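You operate a simulated robot arm through the tools that you are given. There is no shell and no other tool. Be economical: measure what you need, move in short steps, check, and stop when the job is done.

You run a simulated two-armed robot. Do the job below in one go: nothing can be reset, and whatever is moved stays where it is left.

Task
Take the small coil on the top of the wooden table and put it away on the grey shelf of the coil rack. Take the yellow plug from the top of the wooden table and put it on the yellow shelf of the coil rack. Turn the middle number dial to 2. Take the plain roll and put it on the yellow shelf of the coil rack. Turn the left number dial to 9. Put the 4.0 spool from the top of the wooden table in the done tray and the 3.2 spool on the disc there. Take the steel cup from the top of the small table and leave it on the check card there. Fetch the dotted roll with the smallest size on its label from the top of the small table and stand it on the brown board there. Open the strip cabinet door, put the blue tape roll from the top of the shelf table on the strip cabinet shelf, then shut the door. Put two of the white packets from the top of the shelf table on the shelf of the shelf table. Do these in any order. Set down upright: small coil, plain roll, spool, steel cup, dotted roll.
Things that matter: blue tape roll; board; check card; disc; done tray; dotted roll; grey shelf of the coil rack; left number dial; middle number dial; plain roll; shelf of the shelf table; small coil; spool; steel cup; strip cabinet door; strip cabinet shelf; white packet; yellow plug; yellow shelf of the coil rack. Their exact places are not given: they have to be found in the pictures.

The check looks at the end state, three seconds after you hand in, the way a careful person would. Anything else that was tipped, shoved, dropped, spilled or broken makes it a failure.

Robot
Two 7-joint arms with three-finger grippers on one trunk, on a base that drives. Base frame: it is fixed to the floor where the robot stands at the start and does not move with it; the origin is under the middle of the robot, x ahead of it, y to its left, z up; the surface under the hand at the start is at about z = 0.8. Units: m, degrees, N and s.
The left shoulder is at the start at [0.042, 0.154, 1.009], the right one opposite. With the tool pointing down near the work surface each hand reaches from about 0.22 to 0.64 m from the robot's upright axis, wherever it stands, measured 20 degrees to its own side. Places, roughly: blue tape roll (8x8x4 cm) [-2.7, -9.1, 0.8]; board (18x13x1 cm) [0.5, -1.6, 0.8]; check card [0.25, -1.5, 0.75]; disc [0.5, -0.5, 0.75]; done tray (23x19 cm) [0.78, 0.66, 0.8]; dotted roll [0.25, -1.75, 1]; grey shelf of the coil rack [-0.1, -4.6, 0.8]; left number dial [0.2, -2.5, 0.9]; middle number dial [0.1, -3, 0.9]; plain roll [0.25, -3, 1.25]; shelf of the shelf table [-2.4, -9.3, 0.3]; small coil [0.5, 0.25, 0.75]; spool [0.5, -0.5, 0.75]; steel cup (6x6x7 cm) [0.7, -1.4, 0.8]; strip cabinet door [-5.6, -6.8, 0.3]; strip cabinet shelf [-5.6, -7, 0.3]; white packet [-2.25, -9.25, 0.75]; yellow plug (4x4x4 cm) [0.6, -0.1, 0.8]; yellow shelf of the coil rack [-0.1, -4.6, 0.4]. Payload 2.69 kg a hand.
The tool frame of a hand sits at the grasp point between the pads (the TCP): z along the fingers, y along the line on which they close. The tips reach 0.029 m beyond it. Largest opening 0.12 m; the body of the gripper starts 0.078 m behind the TCP.
Orientation is that of the tool frame in the base frame, as [roll, pitch, yaw] about the fixed x, y, z axes, in that order (R = Rz(yaw) Ry(pitch) Rx(roll)). With the fingers straight down and closing along the base's y, the tool's x points along the base's -x, its y along +y and its z along -z.

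Tools
- The arms move only by the tool play_rows. It takes "left_rows", "right_rows" or both (then of equal length, played together; a hand with none holds still); each is a list of rows, each a list of 3 entries, a list of its own where there are three numbers: the shift along the base's x, y, z in units of 20 mm (1.0 is 20 mm), then the turn, a rotation vector about the base's x, y, z in units of 8 degrees (1.0 is 8 degrees), then the opening, from 0 (shut) to 1 (fully open). In form: [[[dx, dy, dz], [wx, wy, wz], hand], ...]. A call has 1 to 12 rows; each row shifts and turns the commanded pose from where the row before left it. A call with a number of a shift or a turn outside -1 to 1 is refused whole. Rows are played at 5 a second. More than 0.05 m and 8.6 degrees between two rows, or a gripper value outside its range, and nothing of the call is played. A pose out of reach is approached as far as the arm can. The call stops where the force on the tool passes 40 N (or 10 N more than at its start, if that is more) or the arm is blocked; 0.2 s more then pass. Each finger halts on what it meets, pressing with about 31 N; the grip force reading is that of the motor and also rises with nothing between the fingers. The clock runs only during rows and for 0.2 s after the last one: add rows that do not move to give the fingers time. The reply holds the time, the measured pose of the TCP, the force on the tool along the base axes, the opening and the grip force, in the units named above and with some noise, with the torque about the TCP (base axes, N m) and any sound that the robot's microphone picked up.
- Cameras (640 x 400 px; columns grow to the right, rows downward): "scene" is now at [0.1642, 0.0031, 1.1925]; the picture's right is [-0.02, -1.00, 0.00], its down [-0.36, 0.01, -0.93] and it looks along [0.93, -0.02, -0.36] (base axes); focal length 214 px, centre (320, 200). "left" rides on the left gripper at [0.063, 0, -0.104] in its tool frame; the picture's right is [0.00, 1.00, 0.00], its down [-0.83, 0.00, -0.56] and it looks along [-0.56, 0.00, 0.83] (tool axes); focal length 275 px, centre (320, 200). "right" rides on the right gripper at [0.063, 0, -0.104] in its tool frame; the picture's right is [0.00, 1.00, 0.00], its down [-0.83, 0.00, -0.56] and it looks along [-0.56, 0.00, 0.83] (tool axes); focal length 275 px, centre (320, 200).
- snapshot(camera): a new picture of that camera. It takes no simulated time.
- slide_trunk(by): slides the trunk up (or, below 0, down) by that many m; the arms and the scene camera ride with it, the base frame stays. It gives what a move gives, with no picture.
- drive_base(legs): drives the robot by 1 to 6 legs, each [ahead, left, turn to the left] in m, m and degrees, along the robot's own axes; the way and the turn of a leg run together, so that a leg with both is an arc; at most 1.5 m and 180 degrees a leg. The arms and the cameras ride along, it lands a little off, and it stops where it bumps. It gives what a move gives.
- pan_tilt(pan, tilt): turns the head with the scene camera to pan (to the left, within 80 degrees either way) and tilt (down, from -29 to 69), counted from straight ahead of the robot. It gives what a move gives.
- point_at(camera, pixels): for up to 12 pixels [column, row] of the newest picture of that camera ("zoom" is the newest enlarged one), the place [x, y, z] in the base frame of the surface seen there, good to about 0.003 m, but the place of the scene camera against the robot may be out by one fixed shift of up to 0.025 m in any direction. It takes no simulated time.
- inspect(camera, box): a new picture of the part [left, top, right, bottom] of that camera's present view, enlarged. It takes no simulated time.
- sign_off(): hands the job in; it is judged then, once.

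Go step by step. Measure first, check grasps and placings, and put right what went wrong. The budget is 378 turns and 344 pictures, counting those below and the enlarged ones. Unless the task says otherwise, let go and move clear before handing in, and close with one line.

The tools are called after ">>>" as a command line: name --argument value ..., lists and objects as JSON in quotes. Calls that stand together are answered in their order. play_rows: Moves the arms, as the interface text tells. Its arguments: {"type":"object","properties":{"left_rows":{"type":"array","items":{"type":"array"}},"right_rows":{"type":"array","items":{"type":"array"}}},"required":[]} The other tools are called the same way: slide_trunk (by) slides the trunk up or down; drive_base (legs) drives the base; pan_tilt (pan, tilt) turns the head that bears the scene camera; snapshot (camera) takes a picture; point_at (camera, pixels) gives the place of the surface under pixels of a picture; inspect (camera, box) takes an enlarged picture of a part of a camera's view; sign_off () hands the job in.

At the start:

```text
time_s: 0.0
left_eef_pos: [0.3451, 0.0044, 1.0671]
left_ee_rot: [180.0, 0.0, -180.0]
left_ft_force: [-0.9, -0.1, 0.0]
left_torque: [0.03, -0.03, 0.0]
left_opening: 0.12
left_grip_force: 0.0
right_eef_pos: [0.3523, -0.3476, 1.0541]
right_ee_rot: [-180.0, 0.1, -180.0]
right_ft_force: [-0.5, -0.2, 0.0]
right_torque: [0.0, -0.01, 0.02]
right_opening: 0.1201
right_grip_force: 0.3
trunk travel left (down, up): [-0.377, 0.061]
robot x, y, heading: [0.0019, 0.0026, 0.1]
head pan, tilt: [-0.9, 21.3]
```

scene: 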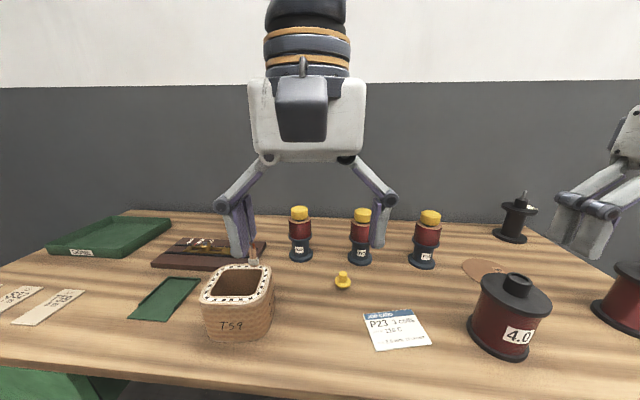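
right: 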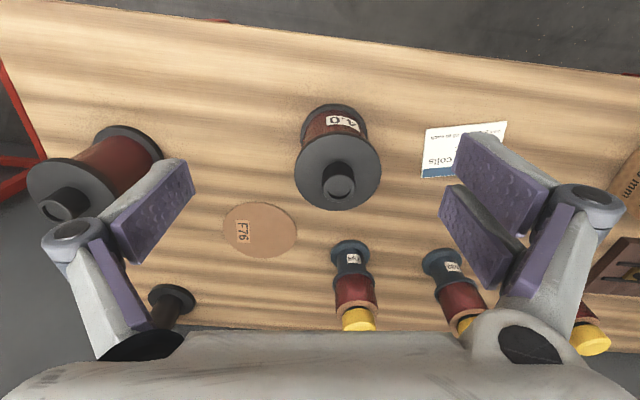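
left: 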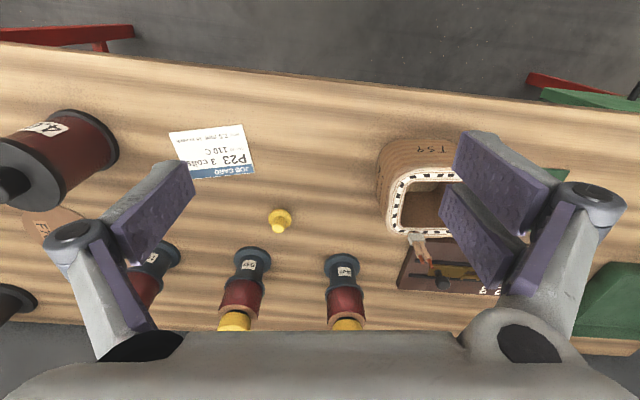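

The scene shows the wooden table: yellow plug at about (343,281), the 4.0 spool at (510,315), the disc at (487,270), and another spool cut off at right (625,300). I'll look closer and around first.

>>> inspect --camera "scene" --box '[260, 190, 640, 400]'

>>> inspect --camera "scene" --box '[0, 190, 320, 400]'

>>> pan_tilt --pan -50 --tilt 30

>>> snapshot --camera "scene"

```text
1.68 times, centred on (450, 295) of scene
```

zoom: 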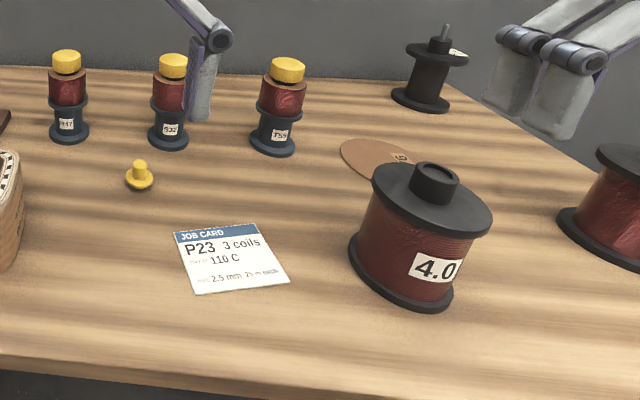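

```text
1.90 times, centred on (160, 295) of scene
```

zoom: 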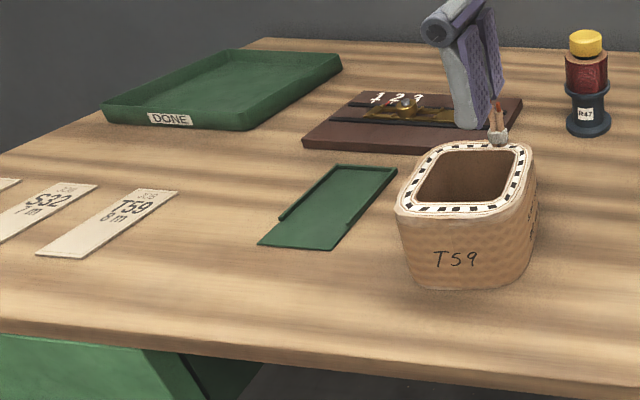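

```text
time_s: 1.2
left_eef_pos: [0.344, 0.0043, 1.0665]
left_ee_rot: [-180.0, 0.0, -180.0]
left_ft_force: [-0.3, 0.9, -0.2]
left_torque: [0.0, -0.03, -0.01]
left_opening: 0.1201
left_grip_force: 0.0
right_eef_pos: [0.3532, -0.3487, 1.0536]
right_ee_rot: [179.8, -0.1, 179.8]
right_ft_force: [-0.1, 0.0, -1.3]
right_torque: [0.03, -0.05, 0.06]
right_opening: 0.12
right_grip_force: 0.1
trunk travel left (down, up): [-0.377, 0.061]
robot x, y, heading: [0.0001, -0.0012, -0.2]
head pan, tilt: [-50.0, 30.0]
```

```text
338 pictures are left
```

scene: 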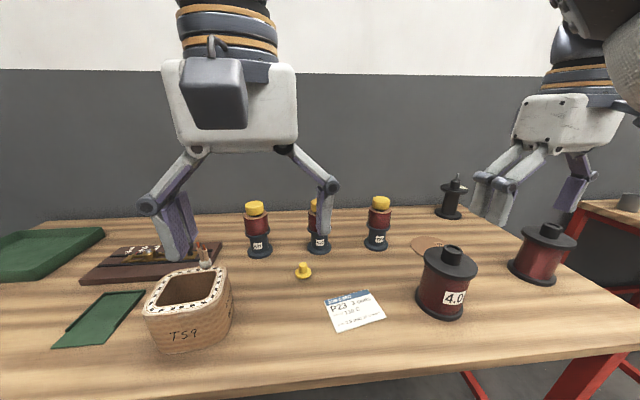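

The second picture seems to lag the pan; I'll take it again, and look left too.

>>> snapshot --camera "scene"

```text
337 pictures are left
```

scene: 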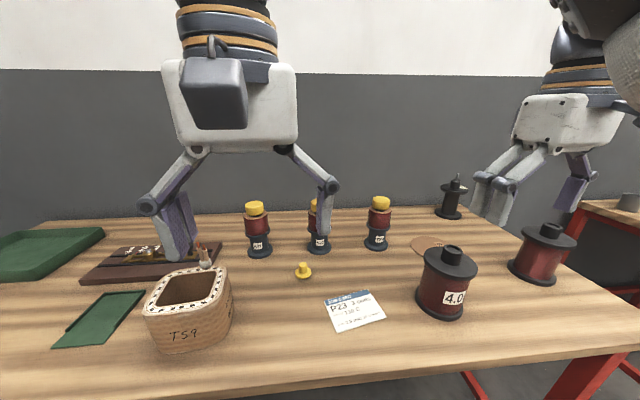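

>>> pan_tilt --pan -60 --tilt 32

>>> snapshot --camera "scene"

```text
time_s: 1.9
left_eef_pos: [0.3437, 0.0054, 1.0668]
left_ee_rot: [-180.0, -0.1, -180.0]
left_ft_force: [0.3, -0.2, 0.1]
left_torque: [-0.01, 0.02, -0.01]
left_opening: 0.1201
left_grip_force: 0.1
right_eef_pos: [0.3529, -0.3487, 1.053]
right_ee_rot: [179.8, 0.0, 179.8]
right_ft_force: [0.4, -0.4, -0.8]
right_torque: [-0.01, 0.01, -0.01]
right_opening: 0.1197
right_grip_force: 0.1
trunk travel left (down, up): [-0.377, 0.061]
robot x, y, heading: [-0.0002, 0.0003, -0.2]
head pan, tilt: [-60.0, 32.0]
```

```text
336 pictures are left
```

scene: 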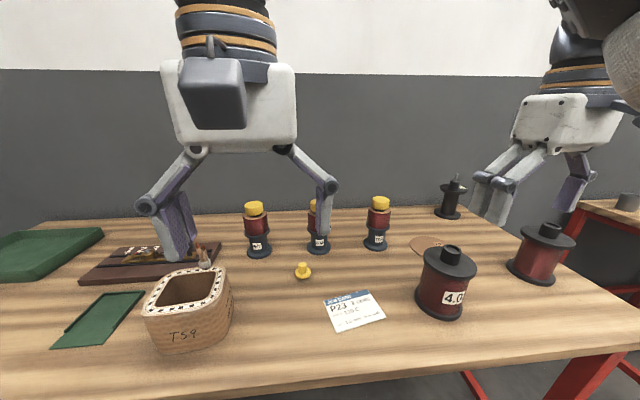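

>>> pan_tilt --pan 30 --tilt 40

>>> snapshot --camera "scene"

```text
time_s: 3.5
left_eef_pos: [0.3441, 0.0049, 1.0678]
left_ee_rot: [-179.9, 0.1, 180.0]
left_ft_force: [-0.3, 0.0, 0.2]
left_torque: [0.0, -0.01, -0.01]
left_opening: 0.1203
left_grip_force: 0.0
right_eef_pos: [0.3526, -0.3479, 1.0536]
right_ee_rot: [180.0, 0.0, 180.0]
right_ft_force: [-0.3, -0.1, -1.4]
right_torque: [-0.01, 0.01, -0.02]
right_opening: 0.1199
right_grip_force: 0.1
trunk travel left (down, up): [-0.377, 0.061]
robot x, y, heading: [-0.0009, -0.0025, -0.2]
head pan, tilt: [30.0, 40.0]
```

```text
335 pictures are left
```

scene: 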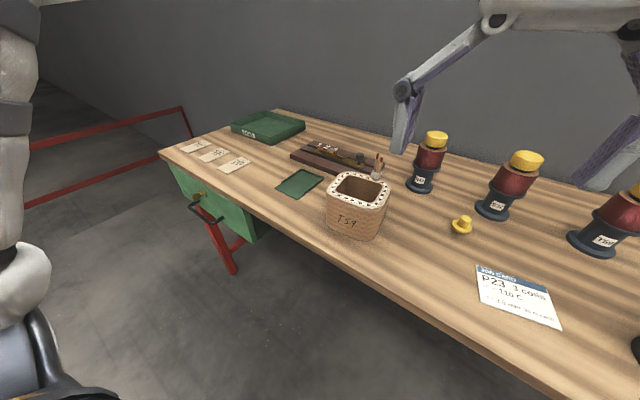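

Left pan works. Try -30 with tilt 40.

>>> pan_tilt --pan -30 --tilt 40

>>> snapshot --camera "scene"

```text
time_s: 4.8
left_eef_pos: [0.3437, 0.0054, 1.0688]
left_ee_rot: [-180.0, -0.1, -180.0]
left_ft_force: [0.2, 0.8, -0.1]
left_torque: [0.02, 0.0, -0.02]
left_opening: 0.1197
left_grip_force: 0.1
right_eef_pos: [0.3528, -0.3491, 1.0532]
right_ee_rot: [179.9, 0.0, 179.8]
right_ft_force: [0.2, -0.6, 0.4]
right_torque: [0.05, 0.0, 0.03]
right_opening: 0.1199
right_grip_force: 0.0
trunk travel left (down, up): [-0.377, 0.061]
robot x, y, heading: [0.0015, 0.0012, 0.3]
head pan, tilt: [-30.0, 40.0]
```

```text
334 pictures are left
```

scene: 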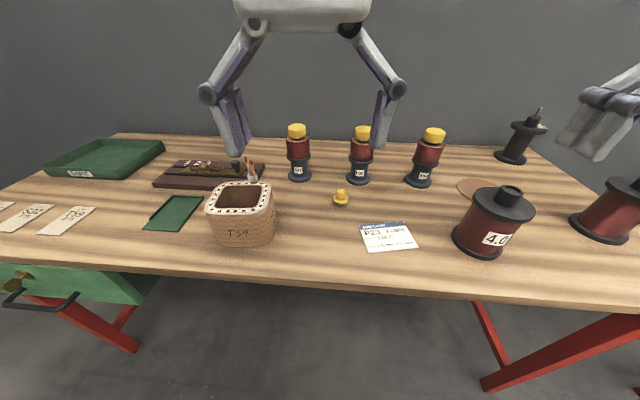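

>>> play_rows --left_rows '[[[0, 0, 0], [0, 0, 0], 1], [[0, 0, 0], [0, 0, 0], 1]]'

>>> snapshot --camera "scene"

>>> point_at --camera "scene" --pixels '[[340, 190], [340, 205], [490, 250], [510, 188], [298, 128], [362, 130], [434, 133], [477, 188], [605, 230], [240, 200], [105, 155], [320, 260]]'

```text
time_s: 5.4
left_eef_pos: [0.3431, 0.0066, 1.0663]
left_ee_rot: [180.0, 0.0, -180.0]
left_ft_force: [0.2, 0.0, -0.1]
left_torque: [0.01, 0.0, 0.01]
left_opening: 0.1201
left_grip_force: 0.0
right_eef_pos: [0.3526, -0.3484, 1.0533]
right_ee_rot: [179.8, -0.1, 179.8]
right_ft_force: [0.1, 0.1, 0.5]
right_torque: [0.02, 0.01, 0.03]
right_opening: 0.1201
right_grip_force: 0.1
trunk travel left (down, up): [-0.377, 0.061]
robot x, y, heading: [0.0009, 0.0013, -0.0]
head pan, tilt: [-30.0, 40.0]
```

```text
333 pictures are left
```

scene: 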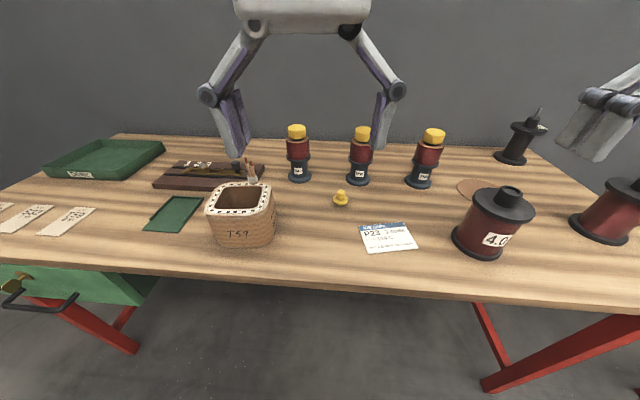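

```text
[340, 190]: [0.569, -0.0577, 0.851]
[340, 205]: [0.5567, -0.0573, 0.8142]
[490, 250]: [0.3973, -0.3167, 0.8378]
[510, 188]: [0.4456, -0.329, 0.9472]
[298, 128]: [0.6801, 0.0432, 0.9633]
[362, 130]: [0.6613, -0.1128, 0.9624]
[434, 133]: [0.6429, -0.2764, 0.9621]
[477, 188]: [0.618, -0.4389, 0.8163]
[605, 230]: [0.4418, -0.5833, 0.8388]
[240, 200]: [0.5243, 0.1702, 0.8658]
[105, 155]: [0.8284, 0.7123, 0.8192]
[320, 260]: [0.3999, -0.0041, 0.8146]
```

>>> pan_tilt --pan -75 --tilt 20

>>> snapshot --camera "scene"

>>> pan_tilt --pan 75 --tilt 20

>>> snapshot --camera "scene"

```text
time_s: 6.6
left_eef_pos: [0.3445, 0.0048, 1.068]
left_ee_rot: [-180.0, 0.1, -180.0]
left_ft_force: [-0.4, 1.3, -0.3]
left_torque: [-0.01, -0.02, 0.0]
left_opening: 0.1197
left_grip_force: 0.1
right_eef_pos: [0.3533, -0.3493, 1.0547]
right_ee_rot: [179.9, 0.1, 179.8]
right_ft_force: [-0.3, 0.5, -1.1]
right_torque: [0.0, 0.02, 0.02]
right_opening: 0.12
right_grip_force: 0.0
trunk travel left (down, up): [-0.377, 0.061]
robot x, y, heading: [-0.0009, 0.003, 0.1]
head pan, tilt: [-75.0, 20.0]
```

```text
332 pictures are left
```

scene: 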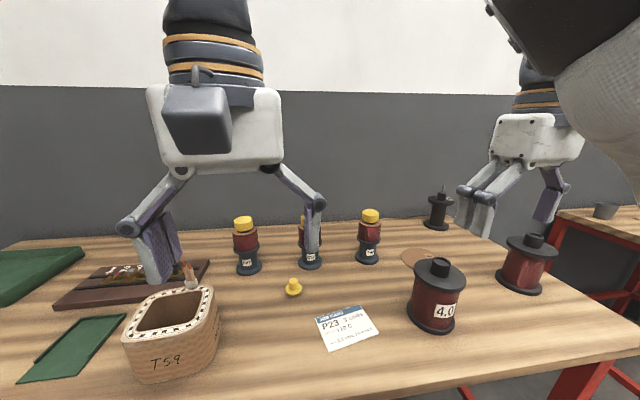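

```text
time_s: 8.9
left_eef_pos: [0.3449, 0.0043, 1.0682]
left_ee_rot: [180.0, 0.0, 180.0]
left_ft_force: [-0.1, 0.6, 0.7]
left_torque: [0.0, 0.0, -0.04]
left_opening: 0.1201
left_grip_force: 0.1
right_eef_pos: [0.3531, -0.3473, 1.0539]
right_ee_rot: [180.0, 0.1, 179.9]
right_ft_force: [0.5, 0.1, 1.1]
right_torque: [-0.01, -0.03, -0.04]
right_opening: 0.1197
right_grip_force: 0.0
trunk travel left (down, up): [-0.377, 0.061]
robot x, y, heading: [-0.0014, -0.0001, -0.1]
head pan, tilt: [75.0, 20.0]
```

```text
331 pictures are left
```

scene: 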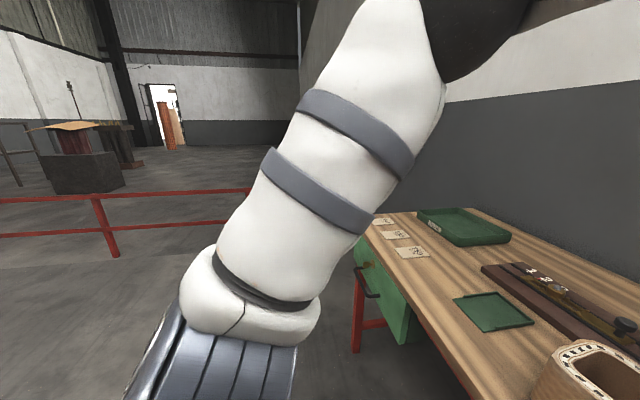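

The right pan seems restricted, so I'll use wrist cameras for details. I'll look at the basket area, where the small coil may be.

>>> pan_tilt --pan 0 --tilt 45

>>> snapshot --camera "scene"

>>> inspect --camera "left" --box '[360, 110, 640, 310]'

>>> inspect --camera "right" --box '[0, 80, 400, 350]'

```text
time_s: 10.4
left_eef_pos: [0.3429, 0.005, 1.0684]
left_ee_rot: [180.0, 0.1, -179.9]
left_ft_force: [-0.4, 0.7, 0.4]
left_torque: [0.01, 0.01, 0.01]
left_opening: 0.1199
left_grip_force: 0.1
right_eef_pos: [0.354, -0.3483, 1.0545]
right_ee_rot: [-179.9, 0.0, 180.0]
right_ft_force: [-0.5, 0.1, 0.5]
right_torque: [-0.04, 0.01, 0.02]
right_opening: 0.1202
right_grip_force: 0.2
trunk travel left (down, up): [-0.377, 0.061]
robot x, y, heading: [-0.0005, 0.001, -0.1]
head pan, tilt: [0.0, 45.0]
```

```text
330 pictures are left
```

scene: 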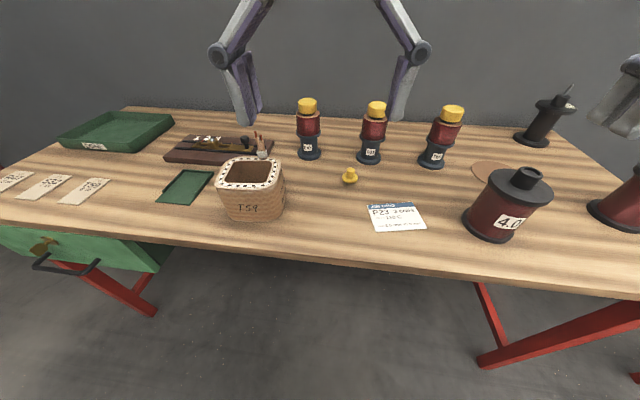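

```text
2.00 times, centred on (500, 210) of left
```

zoom: 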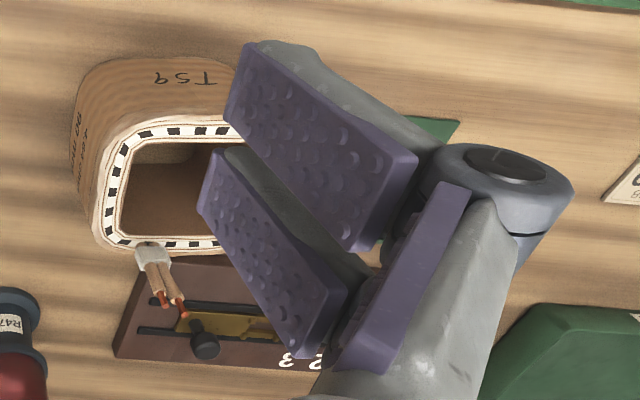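

```text
1.48 times, centred on (200, 215) of right
```

zoom: 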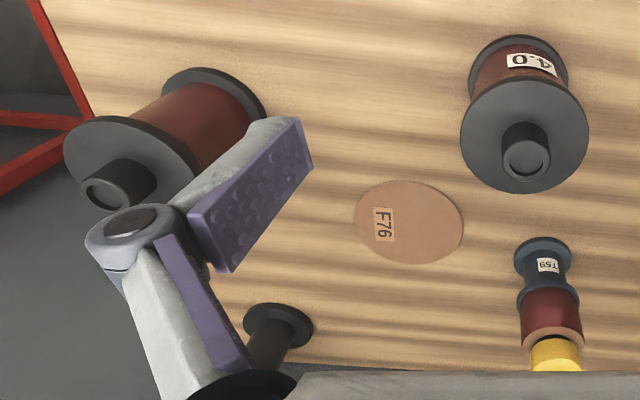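

The woven square thing marked T59 with two leads is the small coil; the F76 brown circle is the disc. I'll measure the 4.0 spool, second spool and disc with the right wrist camera.

>>> snapshot --camera "right"

>>> point_at --camera "right" --pixels '[[339, 187], [298, 165], [380, 165], [330, 110], [260, 230], [230, 230], [296, 230], [60, 205], [40, 180], [125, 130], [420, 60], [172, 293]]'

>>> point_at --camera "left" --pixels '[[280, 220], [278, 207], [268, 220], [293, 220], [400, 180], [395, 230], [415, 175], [380, 210], [430, 145], [376, 170], [300, 130], [500, 260]]'

```text
327 pictures are left
```

right: 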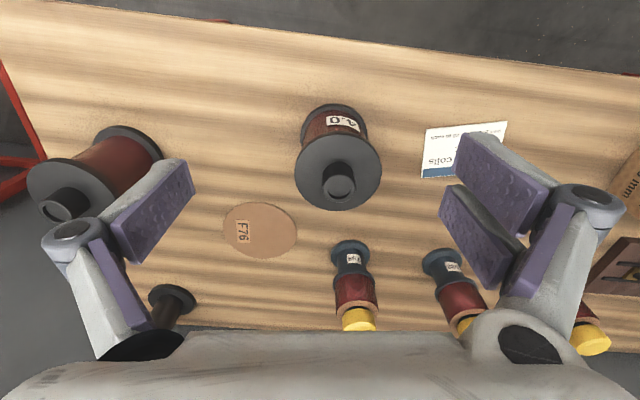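

```text
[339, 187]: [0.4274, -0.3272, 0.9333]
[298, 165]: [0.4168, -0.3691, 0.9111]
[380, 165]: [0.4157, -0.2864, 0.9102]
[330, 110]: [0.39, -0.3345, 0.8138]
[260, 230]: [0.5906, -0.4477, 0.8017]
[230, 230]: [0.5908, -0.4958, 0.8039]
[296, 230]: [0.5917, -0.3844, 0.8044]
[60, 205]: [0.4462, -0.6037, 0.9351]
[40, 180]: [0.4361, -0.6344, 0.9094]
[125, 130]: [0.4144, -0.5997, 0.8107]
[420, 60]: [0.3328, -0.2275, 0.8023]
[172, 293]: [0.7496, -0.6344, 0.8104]
```

```text
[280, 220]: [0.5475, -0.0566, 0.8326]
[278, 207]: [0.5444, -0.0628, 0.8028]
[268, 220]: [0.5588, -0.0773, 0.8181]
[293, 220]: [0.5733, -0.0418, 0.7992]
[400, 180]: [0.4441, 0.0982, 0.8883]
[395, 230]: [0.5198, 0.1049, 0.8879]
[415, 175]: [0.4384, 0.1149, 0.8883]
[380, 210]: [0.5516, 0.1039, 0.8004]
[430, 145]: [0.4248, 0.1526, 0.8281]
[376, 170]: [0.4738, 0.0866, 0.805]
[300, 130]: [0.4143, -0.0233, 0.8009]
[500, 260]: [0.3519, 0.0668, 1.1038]
```

>>> inspect --camera "scene" --box '[480, 70, 640, 240]'

>>> play_rows --right_rows '[[[0, -1, 0], [0, 0, 0], 1], [[0, -1, 0], [0, 0, 0], 1], [[0, -1, 0], [0, 0, 0], 1], [[0, -1, 0], [0, 0, 0], 1], [[0, -1, 0], [0, 0, 0], 1], [[0, -1, 0], [0, 0, 0], 1]]'

>>> snapshot --camera "right"

```text
2.35 times, centred on (560, 155) of scene
```

zoom: 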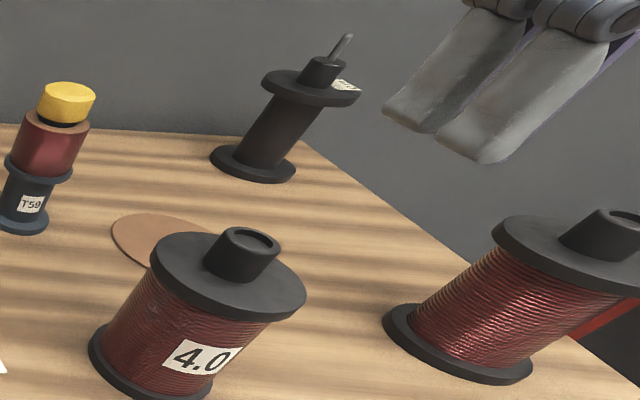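

```text
time_s: 11.8
left_eef_pos: [0.3443, 0.0043, 1.0667]
left_ee_rot: [-180.0, 0.0, -179.9]
left_ft_force: [0.1, 0.1, 0.2]
left_torque: [0.02, 0.01, 0.02]
left_opening: 0.12
left_grip_force: 0.1
right_eef_pos: [0.353, -0.4693, 1.054]
right_ee_rot: [180.0, 0.0, -180.0]
right_ft_force: [-0.2, -0.4, 0.7]
right_torque: [-0.01, 0.01, 0.01]
right_opening: 0.12
right_grip_force: 0.0
trunk travel left (down, up): [-0.377, 0.061]
robot x, y, heading: [-0.0017, -0.0014, -0.0]
head pan, tilt: [0.0, 45.0]
```

```text
325 pictures are left
```

right: 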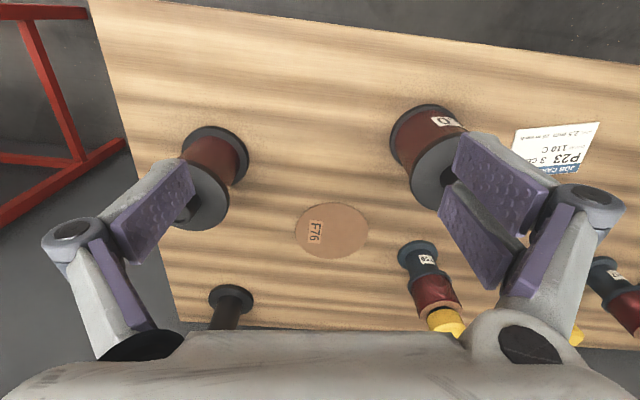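

>>> pan_tilt --pan 20 --tilt 35

>>> snapshot --camera "scene"

```text
time_s: 12.6
left_eef_pos: [0.3441, 0.005, 1.0675]
left_ee_rot: [180.0, 0.1, -179.9]
left_ft_force: [0.3, 0.0, 0.3]
left_torque: [0.0, 0.02, 0.02]
left_opening: 0.12
left_grip_force: 0.0
right_eef_pos: [0.3529, -0.4676, 1.0537]
right_ee_rot: [-180.0, 0.0, 180.0]
right_ft_force: [0.5, -0.4, 0.7]
right_torque: [0.03, 0.03, 0.02]
right_opening: 0.1201
right_grip_force: 0.0
trunk travel left (down, up): [-0.377, 0.061]
robot x, y, heading: [0.0025, 0.0017, -0.0]
head pan, tilt: [20.0, 35.0]
```

```text
324 pictures are left
```

scene: 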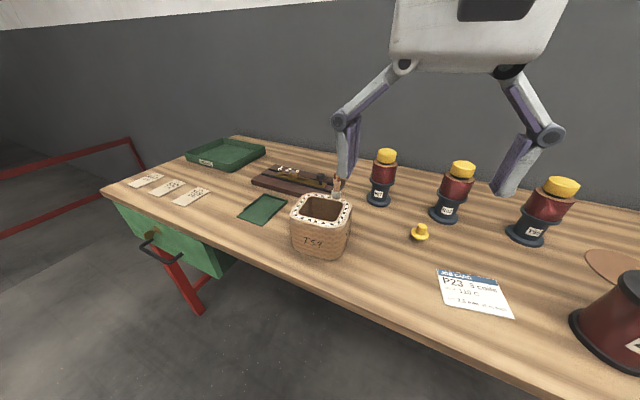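

>>> point_at --camera "scene" --pixels '[[103, 190], [234, 137], [186, 160], [230, 172], [264, 152], [230, 141], [215, 250], [212, 160], [145, 180], [190, 198], [120, 250], [300, 80]]'

```text
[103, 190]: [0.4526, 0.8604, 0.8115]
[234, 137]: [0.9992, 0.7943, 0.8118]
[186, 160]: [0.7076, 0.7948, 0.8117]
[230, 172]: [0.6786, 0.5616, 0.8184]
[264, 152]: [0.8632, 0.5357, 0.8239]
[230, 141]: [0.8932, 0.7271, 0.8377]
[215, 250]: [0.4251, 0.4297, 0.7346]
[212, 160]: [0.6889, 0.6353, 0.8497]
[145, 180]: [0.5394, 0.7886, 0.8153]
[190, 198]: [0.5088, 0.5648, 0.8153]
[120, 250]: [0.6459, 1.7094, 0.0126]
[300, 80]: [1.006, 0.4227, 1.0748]
```

Scene camera reads roughly +0.015 x, +0.012 z against the wrist cameras; tray centre is about (0.77, 0.66). I'll first drive right 0.27 m to deal with the right spool and the disc.

>>> drive_base --legs '[[0, -0.27, 0]]'

>>> snapshot --camera "right"

>>> snapshot --camera "left"

```text
time_s: 15.3
left_eef_pos: [0.3433, -0.2661, 1.0681]
left_ee_rot: [-180.0, 0.0, -180.0]
left_ft_force: [0.9, -0.6, 0.7]
left_torque: [0.03, -0.02, -0.01]
left_opening: 0.1201
left_grip_force: 0.1
right_eef_pos: [0.3533, -0.7379, 1.0549]
right_ee_rot: [-180.0, 0.0, 179.9]
right_ft_force: [0.5, -0.3, 0.0]
right_torque: [-0.02, -0.01, 0.06]
right_opening: 0.1198
right_grip_force: 0.0
trunk travel left (down, up): [-0.377, 0.061]
robot x, y, heading: [-0.0019, -0.2688, -0.0]
head pan, tilt: [20.0, 35.0]
```

```text
323 pictures are left
```

right: 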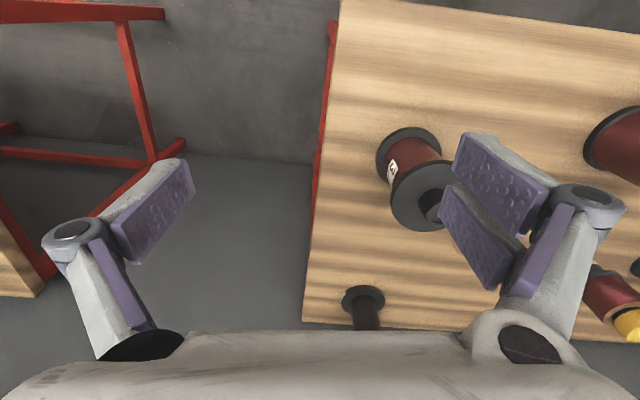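

```text
322 pictures are left
```

left: 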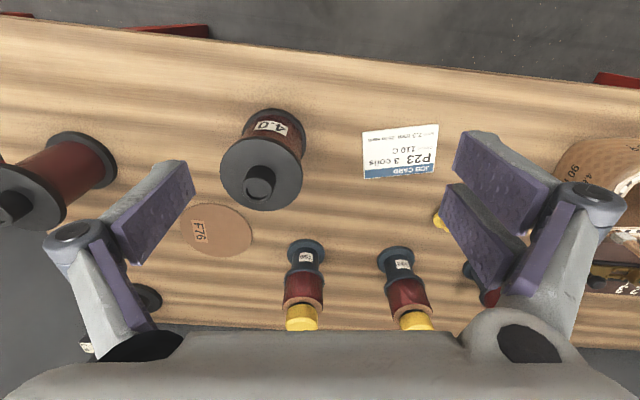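

A label shows on the right spool at (392,170); zoom in, and measure its knob.

>>> inspect --camera "right" --box '[360, 120, 480, 240]'

>>> point_at --camera "right" --pixels '[[433, 207], [391, 200], [420, 229], [440, 165], [413, 170], [425, 207], [440, 192], [405, 128]]'

>>> point_at --camera "left" --pixels '[[216, 230], [182, 230], [251, 232], [216, 204], [216, 256], [259, 190], [248, 188], [273, 188], [259, 203], [222, 175], [300, 175], [262, 210]]'

```text
3.33 times, centred on (420, 180) of right
```

zoom: 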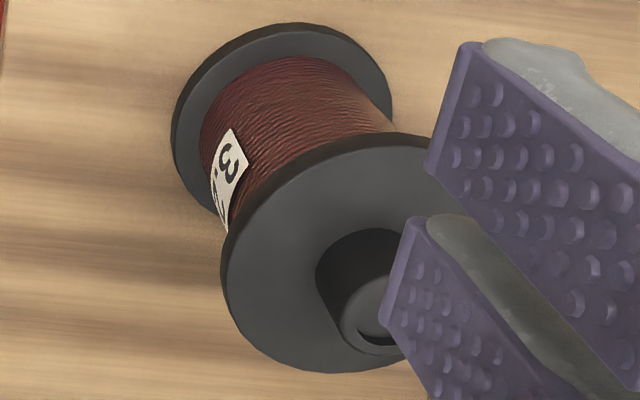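

```text
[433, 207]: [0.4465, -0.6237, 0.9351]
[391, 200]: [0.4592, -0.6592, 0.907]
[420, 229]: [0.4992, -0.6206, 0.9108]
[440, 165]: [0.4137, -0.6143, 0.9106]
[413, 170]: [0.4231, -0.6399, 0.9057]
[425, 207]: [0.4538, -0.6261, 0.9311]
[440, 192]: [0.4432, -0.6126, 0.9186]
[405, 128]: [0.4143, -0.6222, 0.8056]
```

```text
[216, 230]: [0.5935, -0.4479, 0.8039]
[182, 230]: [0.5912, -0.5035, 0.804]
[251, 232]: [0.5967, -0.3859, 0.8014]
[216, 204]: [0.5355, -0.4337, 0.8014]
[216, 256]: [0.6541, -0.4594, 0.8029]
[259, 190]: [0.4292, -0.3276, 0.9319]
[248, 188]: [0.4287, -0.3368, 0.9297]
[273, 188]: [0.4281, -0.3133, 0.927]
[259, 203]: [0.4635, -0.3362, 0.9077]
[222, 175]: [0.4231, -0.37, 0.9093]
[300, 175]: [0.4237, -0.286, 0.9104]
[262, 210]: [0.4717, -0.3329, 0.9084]
```

It reads 3.x: this is the 3.2 spool, centre ≈ (0.456,-0.617), knob top 0.935; disc centre ≈ (0.595,-0.446). I'll move the right hand over the knob and look.

>>> play_rows --right_rows '[[[0.86, 1, 0], [0, 0, 0], 0.7], [[0.86, 1, 0], [0, 0, 0], 0.7], [[0.86, 1, 0], [0, 0, 0], 0.7], [[0.86, 1, 0], [0, 0, 0], 0.7], [[0.86, 1, 0], [0, 0, 0], 0.7], [[0.86, 1, 0], [0, 0, 0], 0.7], [[0, 0, -1], [0, 0, 0], 0.7], [[0, 0, -1], [0, 0, 0], 0.7], [[0, 0, 0], [0, 0, 0], 0.7]]'

>>> snapshot --camera "right"

```text
time_s: 17.3
left_eef_pos: [0.3432, -0.2653, 1.0678]
left_ee_rot: [-180.0, 0.1, -179.9]
left_ft_force: [-0.3, 0.1, 0.2]
left_torque: [-0.01, 0.03, -0.03]
left_opening: 0.1198
left_grip_force: 0.1
right_eef_pos: [0.4561, -0.6165, 1.0133]
right_ee_rot: [-179.9, 0.1, 179.9]
right_ft_force: [-0.3, -0.6, 0.6]
right_torque: [0.03, -0.01, -0.02]
right_opening: 0.0841
right_grip_force: 0.0
trunk travel left (down, up): [-0.377, 0.061]
robot x, y, heading: [-0.0032, -0.2662, -0.0]
head pan, tilt: [20.0, 35.0]
```

```text
320 pictures are left
```

right: 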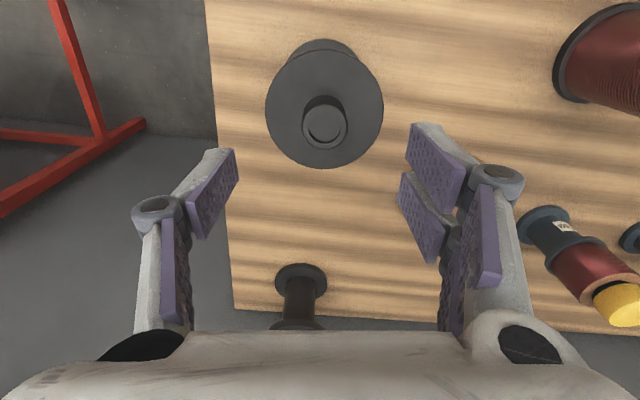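

Knob top is at (325,125), almost exactly where the TCP projects. Descend to z 0.941, close and lift.

>>> play_rows --right_rows '[[[0, 0.15, -1], [0, 0, 0], 0.7], [[0, 0, -1], [0, 0, 0], 0.7], [[0, 0, -1], [0, 0, 0], 0.7], [[0, 0, -0.6], [0, 0, 0], 0.7], [[0, 0, 0], [0, 0, 0], 0], [[0, 0, 0], [0, 0, 0], 0], [[0, 0, 0], [0, 0, 0], 0], [[0, 0, 0], [0, 0, 0], 0]]'

>>> play_rows --right_rows '[[[0, 0, 0.5], [0, 0, 0], 0], [[0, 0, 1], [0, 0, 0], 0], [[0, 0, 1], [0, 0, 0], 0]]'

>>> snapshot --camera "right"

```text
time_s: 19.1
left_eef_pos: [0.3438, -0.2645, 1.0686]
left_ee_rot: [-180.0, -0.1, -180.0]
left_ft_force: [-0.1, -0.4, 0.4]
left_torque: [0.03, 0.0, -0.01]
left_opening: 0.12
left_grip_force: 0.1
right_eef_pos: [0.4553, -0.6149, 0.9423]
right_ee_rot: [-179.9, 0.1, 179.9]
right_ft_force: [0.6, 0.3, 0.2]
right_torque: [0.09, -0.03, -0.02]
right_opening: 0.0305
right_grip_force: 30.8
trunk travel left (down, up): [-0.377, 0.061]
robot x, y, heading: [0.001, -0.2702, -0.1]
head pan, tilt: [20.0, 35.0]
```

```text
time_s: 19.9
left_eef_pos: [0.344, -0.2653, 1.0681]
left_ee_rot: [180.0, 0.0, 180.0]
left_ft_force: [0.3, -0.3, 0.2]
left_torque: [0.03, -0.01, -0.04]
left_opening: 0.1199
left_grip_force: 0.0
right_eef_pos: [0.4561, -0.6151, 0.9925]
right_ee_rot: [180.0, 0.0, 179.9]
right_ft_force: [-0.3, 0.2, -4.0]
right_torque: [0.02, 0.0, 0.02]
right_opening: 0.0306
right_grip_force: 30.7
trunk travel left (down, up): [-0.377, 0.061]
robot x, y, heading: [-0.0018, -0.2689, 0.0]
head pan, tilt: [20.0, 35.0]
```

```text
319 pictures are left
```

right: 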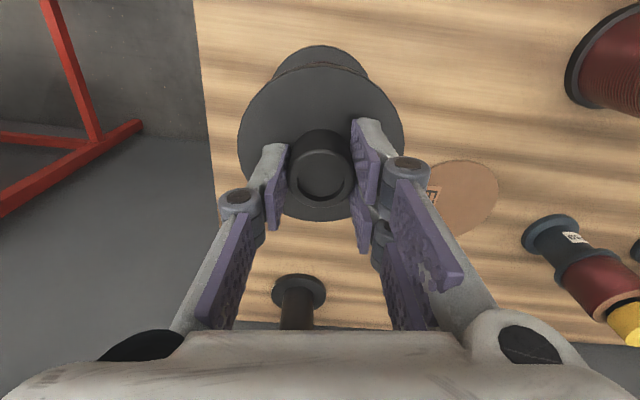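

Spool held (≈4 N). Carry it over the disc at (0.595,-0.446).

>>> play_rows --right_rows '[[[0.77, 0.94, 0], [0, 0, 0], 0], [[0.77, 0.94, 0], [0, 0, 0], 0], [[0.77, 0.94, 0], [0, 0, 0], 0], [[0.77, 0.94, 0], [0, 0, 0], 0], [[0.77, 0.94, 0], [0, 0, 0], 0], [[0.77, 0.94, 0], [0, 0, 0], 0], [[0.77, 0.94, 0], [0, 0, 0], 0], [[0.77, 0.94, 0], [0, 0, 0], 0], [[0.77, 0.94, 0], [0, 0, 0], 0], [[0, 0, 0], [0, 0, 0], 0]]'

>>> snapshot --camera "right"

>>> snapshot --camera "left"

```text
time_s: 22.1
left_eef_pos: [0.3432, -0.2653, 1.0673]
left_ee_rot: [180.0, 0.0, 179.9]
left_ft_force: [0.2, -0.4, -0.1]
left_torque: [-0.02, -0.04, 0.0]
left_opening: 0.1198
left_grip_force: 0.1
right_eef_pos: [0.5659, -0.4432, 0.9859]
right_ee_rot: [-179.9, 0.0, 179.9]
right_ft_force: [0.0, 0.3, -3.4]
right_torque: [-0.02, 0.0, -0.05]
right_opening: 0.0304
right_grip_force: 30.7
right hand out of reach, approached as far as the arm can: row 8, 9
trunk travel left (down, up): [-0.377, 0.061]
robot x, y, heading: [-0.0014, -0.2724, -0.2]
head pan, tilt: [20.0, 35.0]
```

```text
318 pictures are left
```

right: 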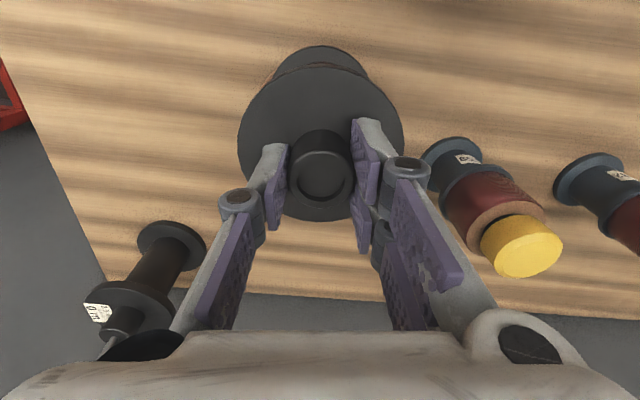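

```text
317 pictures are left
```

left: 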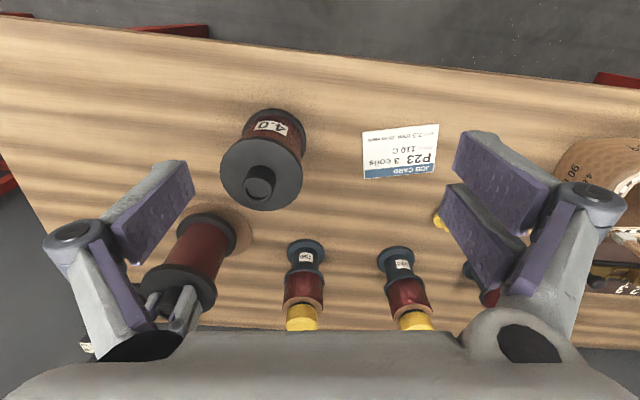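

Arm reach ends at x 0.566; I'll creep the base 0.035 m ahead.

>>> drive_base --legs '[[0.035, 0, 0]]'

```text
time_s: 22.9
left_eef_pos: [0.381, -0.2637, 1.0657]
left_ee_rot: [180.0, 0.0, -180.0]
left_ft_force: [0.0, 0.8, -0.5]
left_torque: [-0.04, 0.04, 0.01]
left_opening: 0.1201
left_grip_force: 0.1
right_eef_pos: [0.602, -0.4414, 0.9848]
right_ee_rot: [180.0, 0.1, 180.0]
right_ft_force: [1.2, -0.3, -4.8]
right_torque: [0.02, 0.02, 0.02]
right_opening: 0.0302
right_grip_force: 31.0
trunk travel left (down, up): [-0.377, 0.061]
robot x, y, heading: [0.0362, -0.2711, -0.3]
head pan, tilt: [20.0, 35.0]
```

>>> play_rows --right_rows '[[[-0.3, -0.2, -0.5], [0, 0, 0], 0], [[0, 0, 0], [0, 0, 0], 0]]'

```text
time_s: 23.5
left_eef_pos: [0.3789, -0.2646, 1.0665]
left_ee_rot: [180.0, 0.1, -180.0]
left_ft_force: [-0.4, 0.0, -0.2]
left_torque: [0.0, 0.0, 0.0]
left_opening: 0.1199
left_grip_force: 0.0
right_eef_pos: [0.5948, -0.4464, 0.9744]
right_ee_rot: [180.0, 0.0, 179.9]
right_ft_force: [-0.4, -0.6, -4.3]
right_torque: [-0.02, 0.05, 0.04]
right_opening: 0.0305
right_grip_force: 31.0
trunk travel left (down, up): [-0.377, 0.061]
robot x, y, heading: [0.0341, -0.2706, 0.1]
head pan, tilt: [20.0, 35.0]
```

On target (0.595,-0.446). Lower gently.

>>> play_rows --right_rows '[[[0, 0, -0.7], [0, 0, 0], 0], [[0, 0, -0.6], [0, 0, 0], 0], [[0, 0, -0.15], [0, 0, 0], 0], [[0, 0, 0], [0, 0, 0], 0]]'

```text
time_s: 24.5
left_eef_pos: [0.3776, -0.2653, 1.0676]
left_ee_rot: [179.9, 0.0, 180.0]
left_ft_force: [0.7, 0.8, -0.5]
left_torque: [0.02, -0.01, -0.02]
left_opening: 0.1202
left_grip_force: 0.0
right_eef_pos: [0.5956, -0.4464, 0.9456]
right_ee_rot: [-180.0, 0.0, 179.9]
right_ft_force: [-0.3, 0.6, -4.4]
right_torque: [0.0, 0.06, -0.04]
right_opening: 0.0306
right_grip_force: 30.8
trunk travel left (down, up): [-0.377, 0.061]
robot x, y, heading: [0.0329, -0.2722, 0.2]
head pan, tilt: [20.0, 35.0]
```

>>> play_rows --right_rows '[[[0, 0, -0.1], [0, 0, 0], 0], [[0, 0, -0.05], [0, 0, 0], 0], [[0, 0, 0], [0, 0, 0], 0]]'

```text
time_s: 25.3
left_eef_pos: [0.3775, -0.2652, 1.0684]
left_ee_rot: [-179.9, 0.1, 179.9]
left_ft_force: [-0.2, -0.5, 0.2]
left_torque: [-0.01, 0.01, 0.01]
left_opening: 0.1198
left_grip_force: 0.0
right_eef_pos: [0.5944, -0.4469, 0.9449]
right_ee_rot: [-179.9, 0.2, 179.9]
right_ft_force: [1.7, -2.1, 10.6]
right_torque: [-0.07, 0.08, 0.0]
right_opening: 0.0305
right_grip_force: 31.2
trunk travel left (down, up): [-0.377, 0.061]
robot x, y, heading: [0.0348, -0.2701, -0.0]
head pan, tilt: [20.0, 35.0]
```

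Contact (+15 N). Release and rise.

>>> play_rows --right_rows '[[[0, 0, 0.05], [0, 0, 0], 0.2], [[0, 0, 0], [0, 0, 0], 0.5], [[0, 0, 0], [0, 0, 0], 0.6], [[0, 0, 1], [0, 0, 0], 0.6], [[0, 0, 1], [0, 0, 0], 0.6], [[0, 0, 1], [0, 0, 0], 0.6], [[0, 0, 1], [0, 0, 0], 0.6]]'

>>> snapshot --camera "right"

```text
time_s: 26.9
left_eef_pos: [0.377, -0.2642, 1.0675]
left_ee_rot: [180.0, 0.2, 179.9]
left_ft_force: [-0.2, 0.3, 0.3]
left_torque: [0.0, -0.02, -0.04]
left_opening: 0.12
left_grip_force: 0.1
right_eef_pos: [0.5857, -0.4469, 1.0231]
right_ee_rot: [-179.9, 0.0, 179.9]
right_ft_force: [-0.1, -0.1, -0.3]
right_torque: [-0.01, -0.01, -0.05]
right_opening: 0.072
right_grip_force: 0.1
right hand out of reach, approached as far as the arm can: row 7
trunk travel left (down, up): [-0.377, 0.061]
robot x, y, heading: [0.0369, -0.2713, -0.2]
head pan, tilt: [20.0, 35.0]
```

```text
316 pictures are left
```

right: 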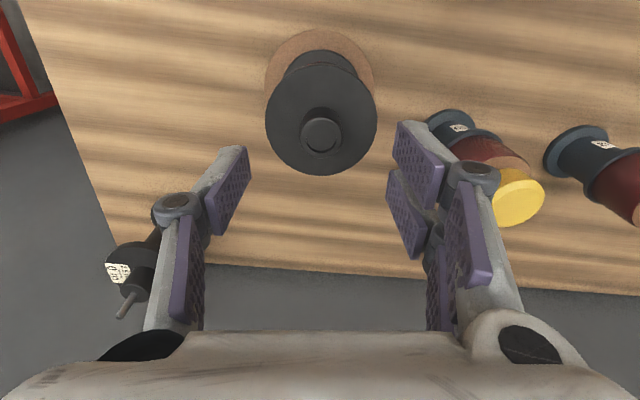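

Spool stands on the disc. Now the left hand takes the 4.0 spool at (0.429,-0.328); right hand withdraws to the right.

>>> play_rows --right_rows '[[[-1, -0.6, 0.5], [0, 0, 0], 0.6], [[-1, -1, 0.5], [0, 0, 0], 0.6], [[-1, -1, 0], [0, 0, 0], 0.6], [[-1, -1, 0], [0, 0, 0], 0.6], [[-1, 0, 0], [0, 0, 0], 0.6], [[-1, 0, 0], [0, 0, 0], 0.6], [[-1, 0, 0], [0, 0, 0], 0.6], [[0, 0, 0], [0, 0, 0], 0.6]]'

>>> play_rows --left_rows '[[[0.65, -0.8, 0], [0, 0, 0], 0.7], [[0.65, -0.8, -0.6], [0, 0, 0], 0.7], [[0.65, -0.8, -1], [0, 0, 0], 0.7], [[0.65, -0.75, -1], [0, 0, 0], 0.7], [[0, 0, 0], [0, 0, 0], 0.7]]'

>>> snapshot --camera "left"

```text
time_s: 28.7
left_eef_pos: [0.3773, -0.2653, 1.0685]
left_ee_rot: [-180.0, 0.1, -180.0]
left_ft_force: [0.3, 0.5, -0.5]
left_torque: [-0.03, 0.0, 0.0]
left_opening: 0.1199
left_grip_force: 0.1
right_eef_pos: [0.4677, -0.5319, 1.0464]
right_ee_rot: [179.9, -0.1, 179.9]
right_ft_force: [0.2, -0.1, 0.5]
right_torque: [-0.05, 0.01, 0.01]
right_opening: 0.0719
right_grip_force: 0.1
right hand out of reach, approached as far as the arm can: row 6, 7
trunk travel left (down, up): [-0.377, 0.061]
robot x, y, heading: [0.0331, -0.2709, 0.1]
head pan, tilt: [20.0, 35.0]
```

```text
time_s: 29.9
left_eef_pos: [0.43, -0.3274, 1.0158]
left_ee_rot: [-179.9, 0.0, 179.9]
left_ft_force: [0.5, -0.4, -0.6]
left_torque: [0.01, 0.01, 0.01]
left_opening: 0.0842
left_grip_force: 0.0
right_eef_pos: [0.4676, -0.5301, 1.0452]
right_ee_rot: [179.9, -0.1, 179.9]
right_ft_force: [1.2, 0.2, 0.0]
right_torque: [-0.02, -0.01, 0.0]
right_opening: 0.0721
right_grip_force: 0.0
trunk travel left (down, up): [-0.377, 0.061]
robot x, y, heading: [0.0373, -0.2702, -0.2]
head pan, tilt: [20.0, 35.0]
```

```text
315 pictures are left
```

left: 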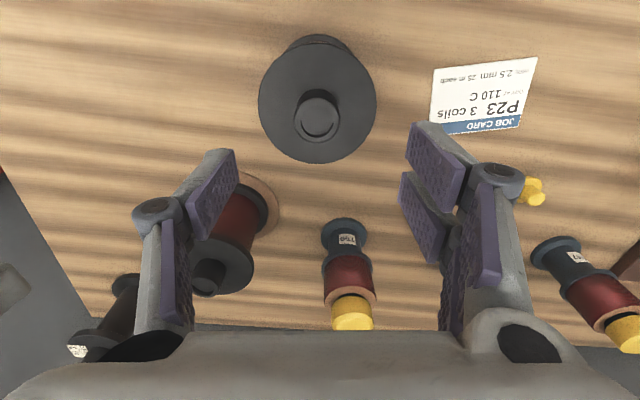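

Aligned (knob at (318,120)). Descend, grasp, lift.

>>> play_rows --left_rows '[[[0, 0, -1], [0, 0, 0], 0.7], [[0, 0, -1], [0, 0, 0], 0.7], [[0, 0, -1], [0, 0, 0], 0.7], [[0, 0, -0.7], [0, 0, 0], 0.7], [[0, 0, 0], [0, 0, 0], 0], [[0, 0, 0], [0, 0, 0], 0], [[0, 0, 0], [0, 0, 0], 0], [[0, 0, 0], [0, 0, 0], 0], [[0, 0, 1], [0, 0, 0], 0], [[0, 0, 1], [0, 0, 0], 0], [[0, 0, 1], [0, 0, 0], 0], [[0, 0, 1], [0, 0, 0], 0]]'

```text
time_s: 32.5
left_eef_pos: [0.4299, -0.3281, 1.0208]
left_ee_rot: [-180.0, 0.0, 179.9]
left_ft_force: [-0.2, -0.5, -6.4]
left_torque: [0.0, -0.02, 0.02]
left_opening: 0.0308
left_grip_force: 31.0
right_eef_pos: [0.4677, -0.5306, 1.0475]
right_ee_rot: [180.0, -0.1, 179.8]
right_ft_force: [-0.1, -0.1, 0.6]
right_torque: [0.0, 0.03, 0.03]
right_opening: 0.0718
right_grip_force: 0.0
trunk travel left (down, up): [-0.377, 0.061]
robot x, y, heading: [0.0314, -0.2707, -0.1]
head pan, tilt: [20.0, 35.0]
```

4.0 spool held. Raise a bit, back away from the table and look left for the path to the tray end.

>>> play_rows --left_rows '[[[-0.5, 1, 1], [0, 0, 0], 0], [[-0.5, 1, 1], [0, 0, 0], 0], [[-0.5, 1, 0], [0, 0, 0], 0], [[0, 1, 0], [0, 0, 0], 0]]'

>>> drive_base --legs '[[-0.5, 0, 0], [0, 0.8, 0]]'

>>> pan_tilt --pan 30 --tilt 25

>>> snapshot --camera "scene"

```text
time_s: 33.5
left_eef_pos: [0.3996, -0.2464, 1.062]
left_ee_rot: [179.9, 0.1, 180.0]
left_ft_force: [-0.5, 0.4, -6.2]
left_torque: [0.0, -0.05, 0.0]
left_opening: 0.0308
left_grip_force: 31.2
right_eef_pos: [0.4685, -0.5298, 1.0456]
right_ee_rot: [-179.9, -0.2, 179.9]
right_ft_force: [1.1, 1.4, 0.5]
right_torque: [0.02, 0.03, -0.01]
right_opening: 0.0718
right_grip_force: 0.1
trunk travel left (down, up): [-0.377, 0.061]
robot x, y, heading: [0.0357, -0.2667, -0.2]
head pan, tilt: [20.0, 35.0]
```

```text
time_s: 42.6
left_eef_pos: [-0.0988, 0.5586, 1.0605]
left_ee_rot: [179.9, 0.0, -179.5]
left_ft_force: [-0.4, 0.3, -6.7]
left_torque: [-0.01, -0.02, 0.0]
left_opening: 0.0306
left_grip_force: 31.3
right_eef_pos: [-0.0269, 0.2751, 1.0462]
right_ee_rot: [180.0, -0.2, -179.4]
right_ft_force: [0.4, 0.2, 0.1]
right_torque: [-0.01, 0.02, 0.02]
right_opening: 0.072
right_grip_force: 0.1
trunk travel left (down, up): [-0.377, 0.061]
robot x, y, heading: [-0.4628, 0.536, 0.8]
head pan, tilt: [20.0, 35.0]
```

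```text
time_s: 43.3
left_eef_pos: [-0.0985, 0.5581, 1.0611]
left_ee_rot: [-180.0, 0.0, -179.6]
left_ft_force: [-0.3, -0.4, -6.3]
left_torque: [0.0, -0.01, -0.02]
left_opening: 0.0307
left_grip_force: 30.8
right_eef_pos: [-0.0277, 0.2749, 1.0467]
right_ee_rot: [179.9, -0.1, -179.6]
right_ft_force: [0.1, -0.3, 0.1]
right_torque: [0.01, 0.02, 0.01]
right_opening: 0.072
right_grip_force: 0.0
trunk travel left (down, up): [-0.377, 0.061]
robot x, y, heading: [-0.4615, 0.5337, 0.3]
head pan, tilt: [30.0, 25.0]
```

```text
314 pictures are left
```

scene: 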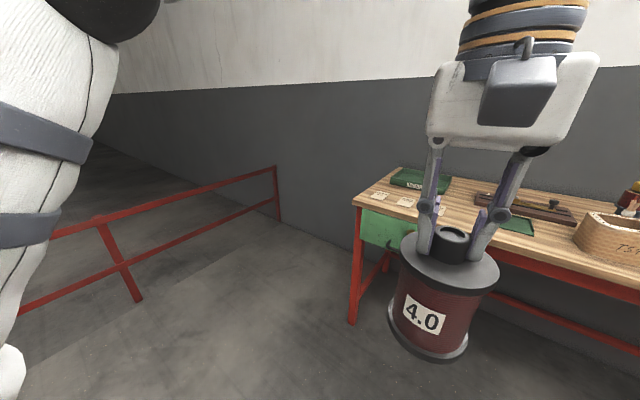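

>>> point_at --camera "scene" --pixels '[[281, 220], [138, 300], [277, 175], [354, 203], [402, 168], [110, 240], [320, 230], [290, 130]]'

```text
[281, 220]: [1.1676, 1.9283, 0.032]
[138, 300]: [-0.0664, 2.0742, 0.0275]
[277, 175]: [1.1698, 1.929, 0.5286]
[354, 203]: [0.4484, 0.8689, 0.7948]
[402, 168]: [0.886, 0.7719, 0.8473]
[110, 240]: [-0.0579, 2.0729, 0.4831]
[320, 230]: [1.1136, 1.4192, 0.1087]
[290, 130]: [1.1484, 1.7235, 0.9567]
```

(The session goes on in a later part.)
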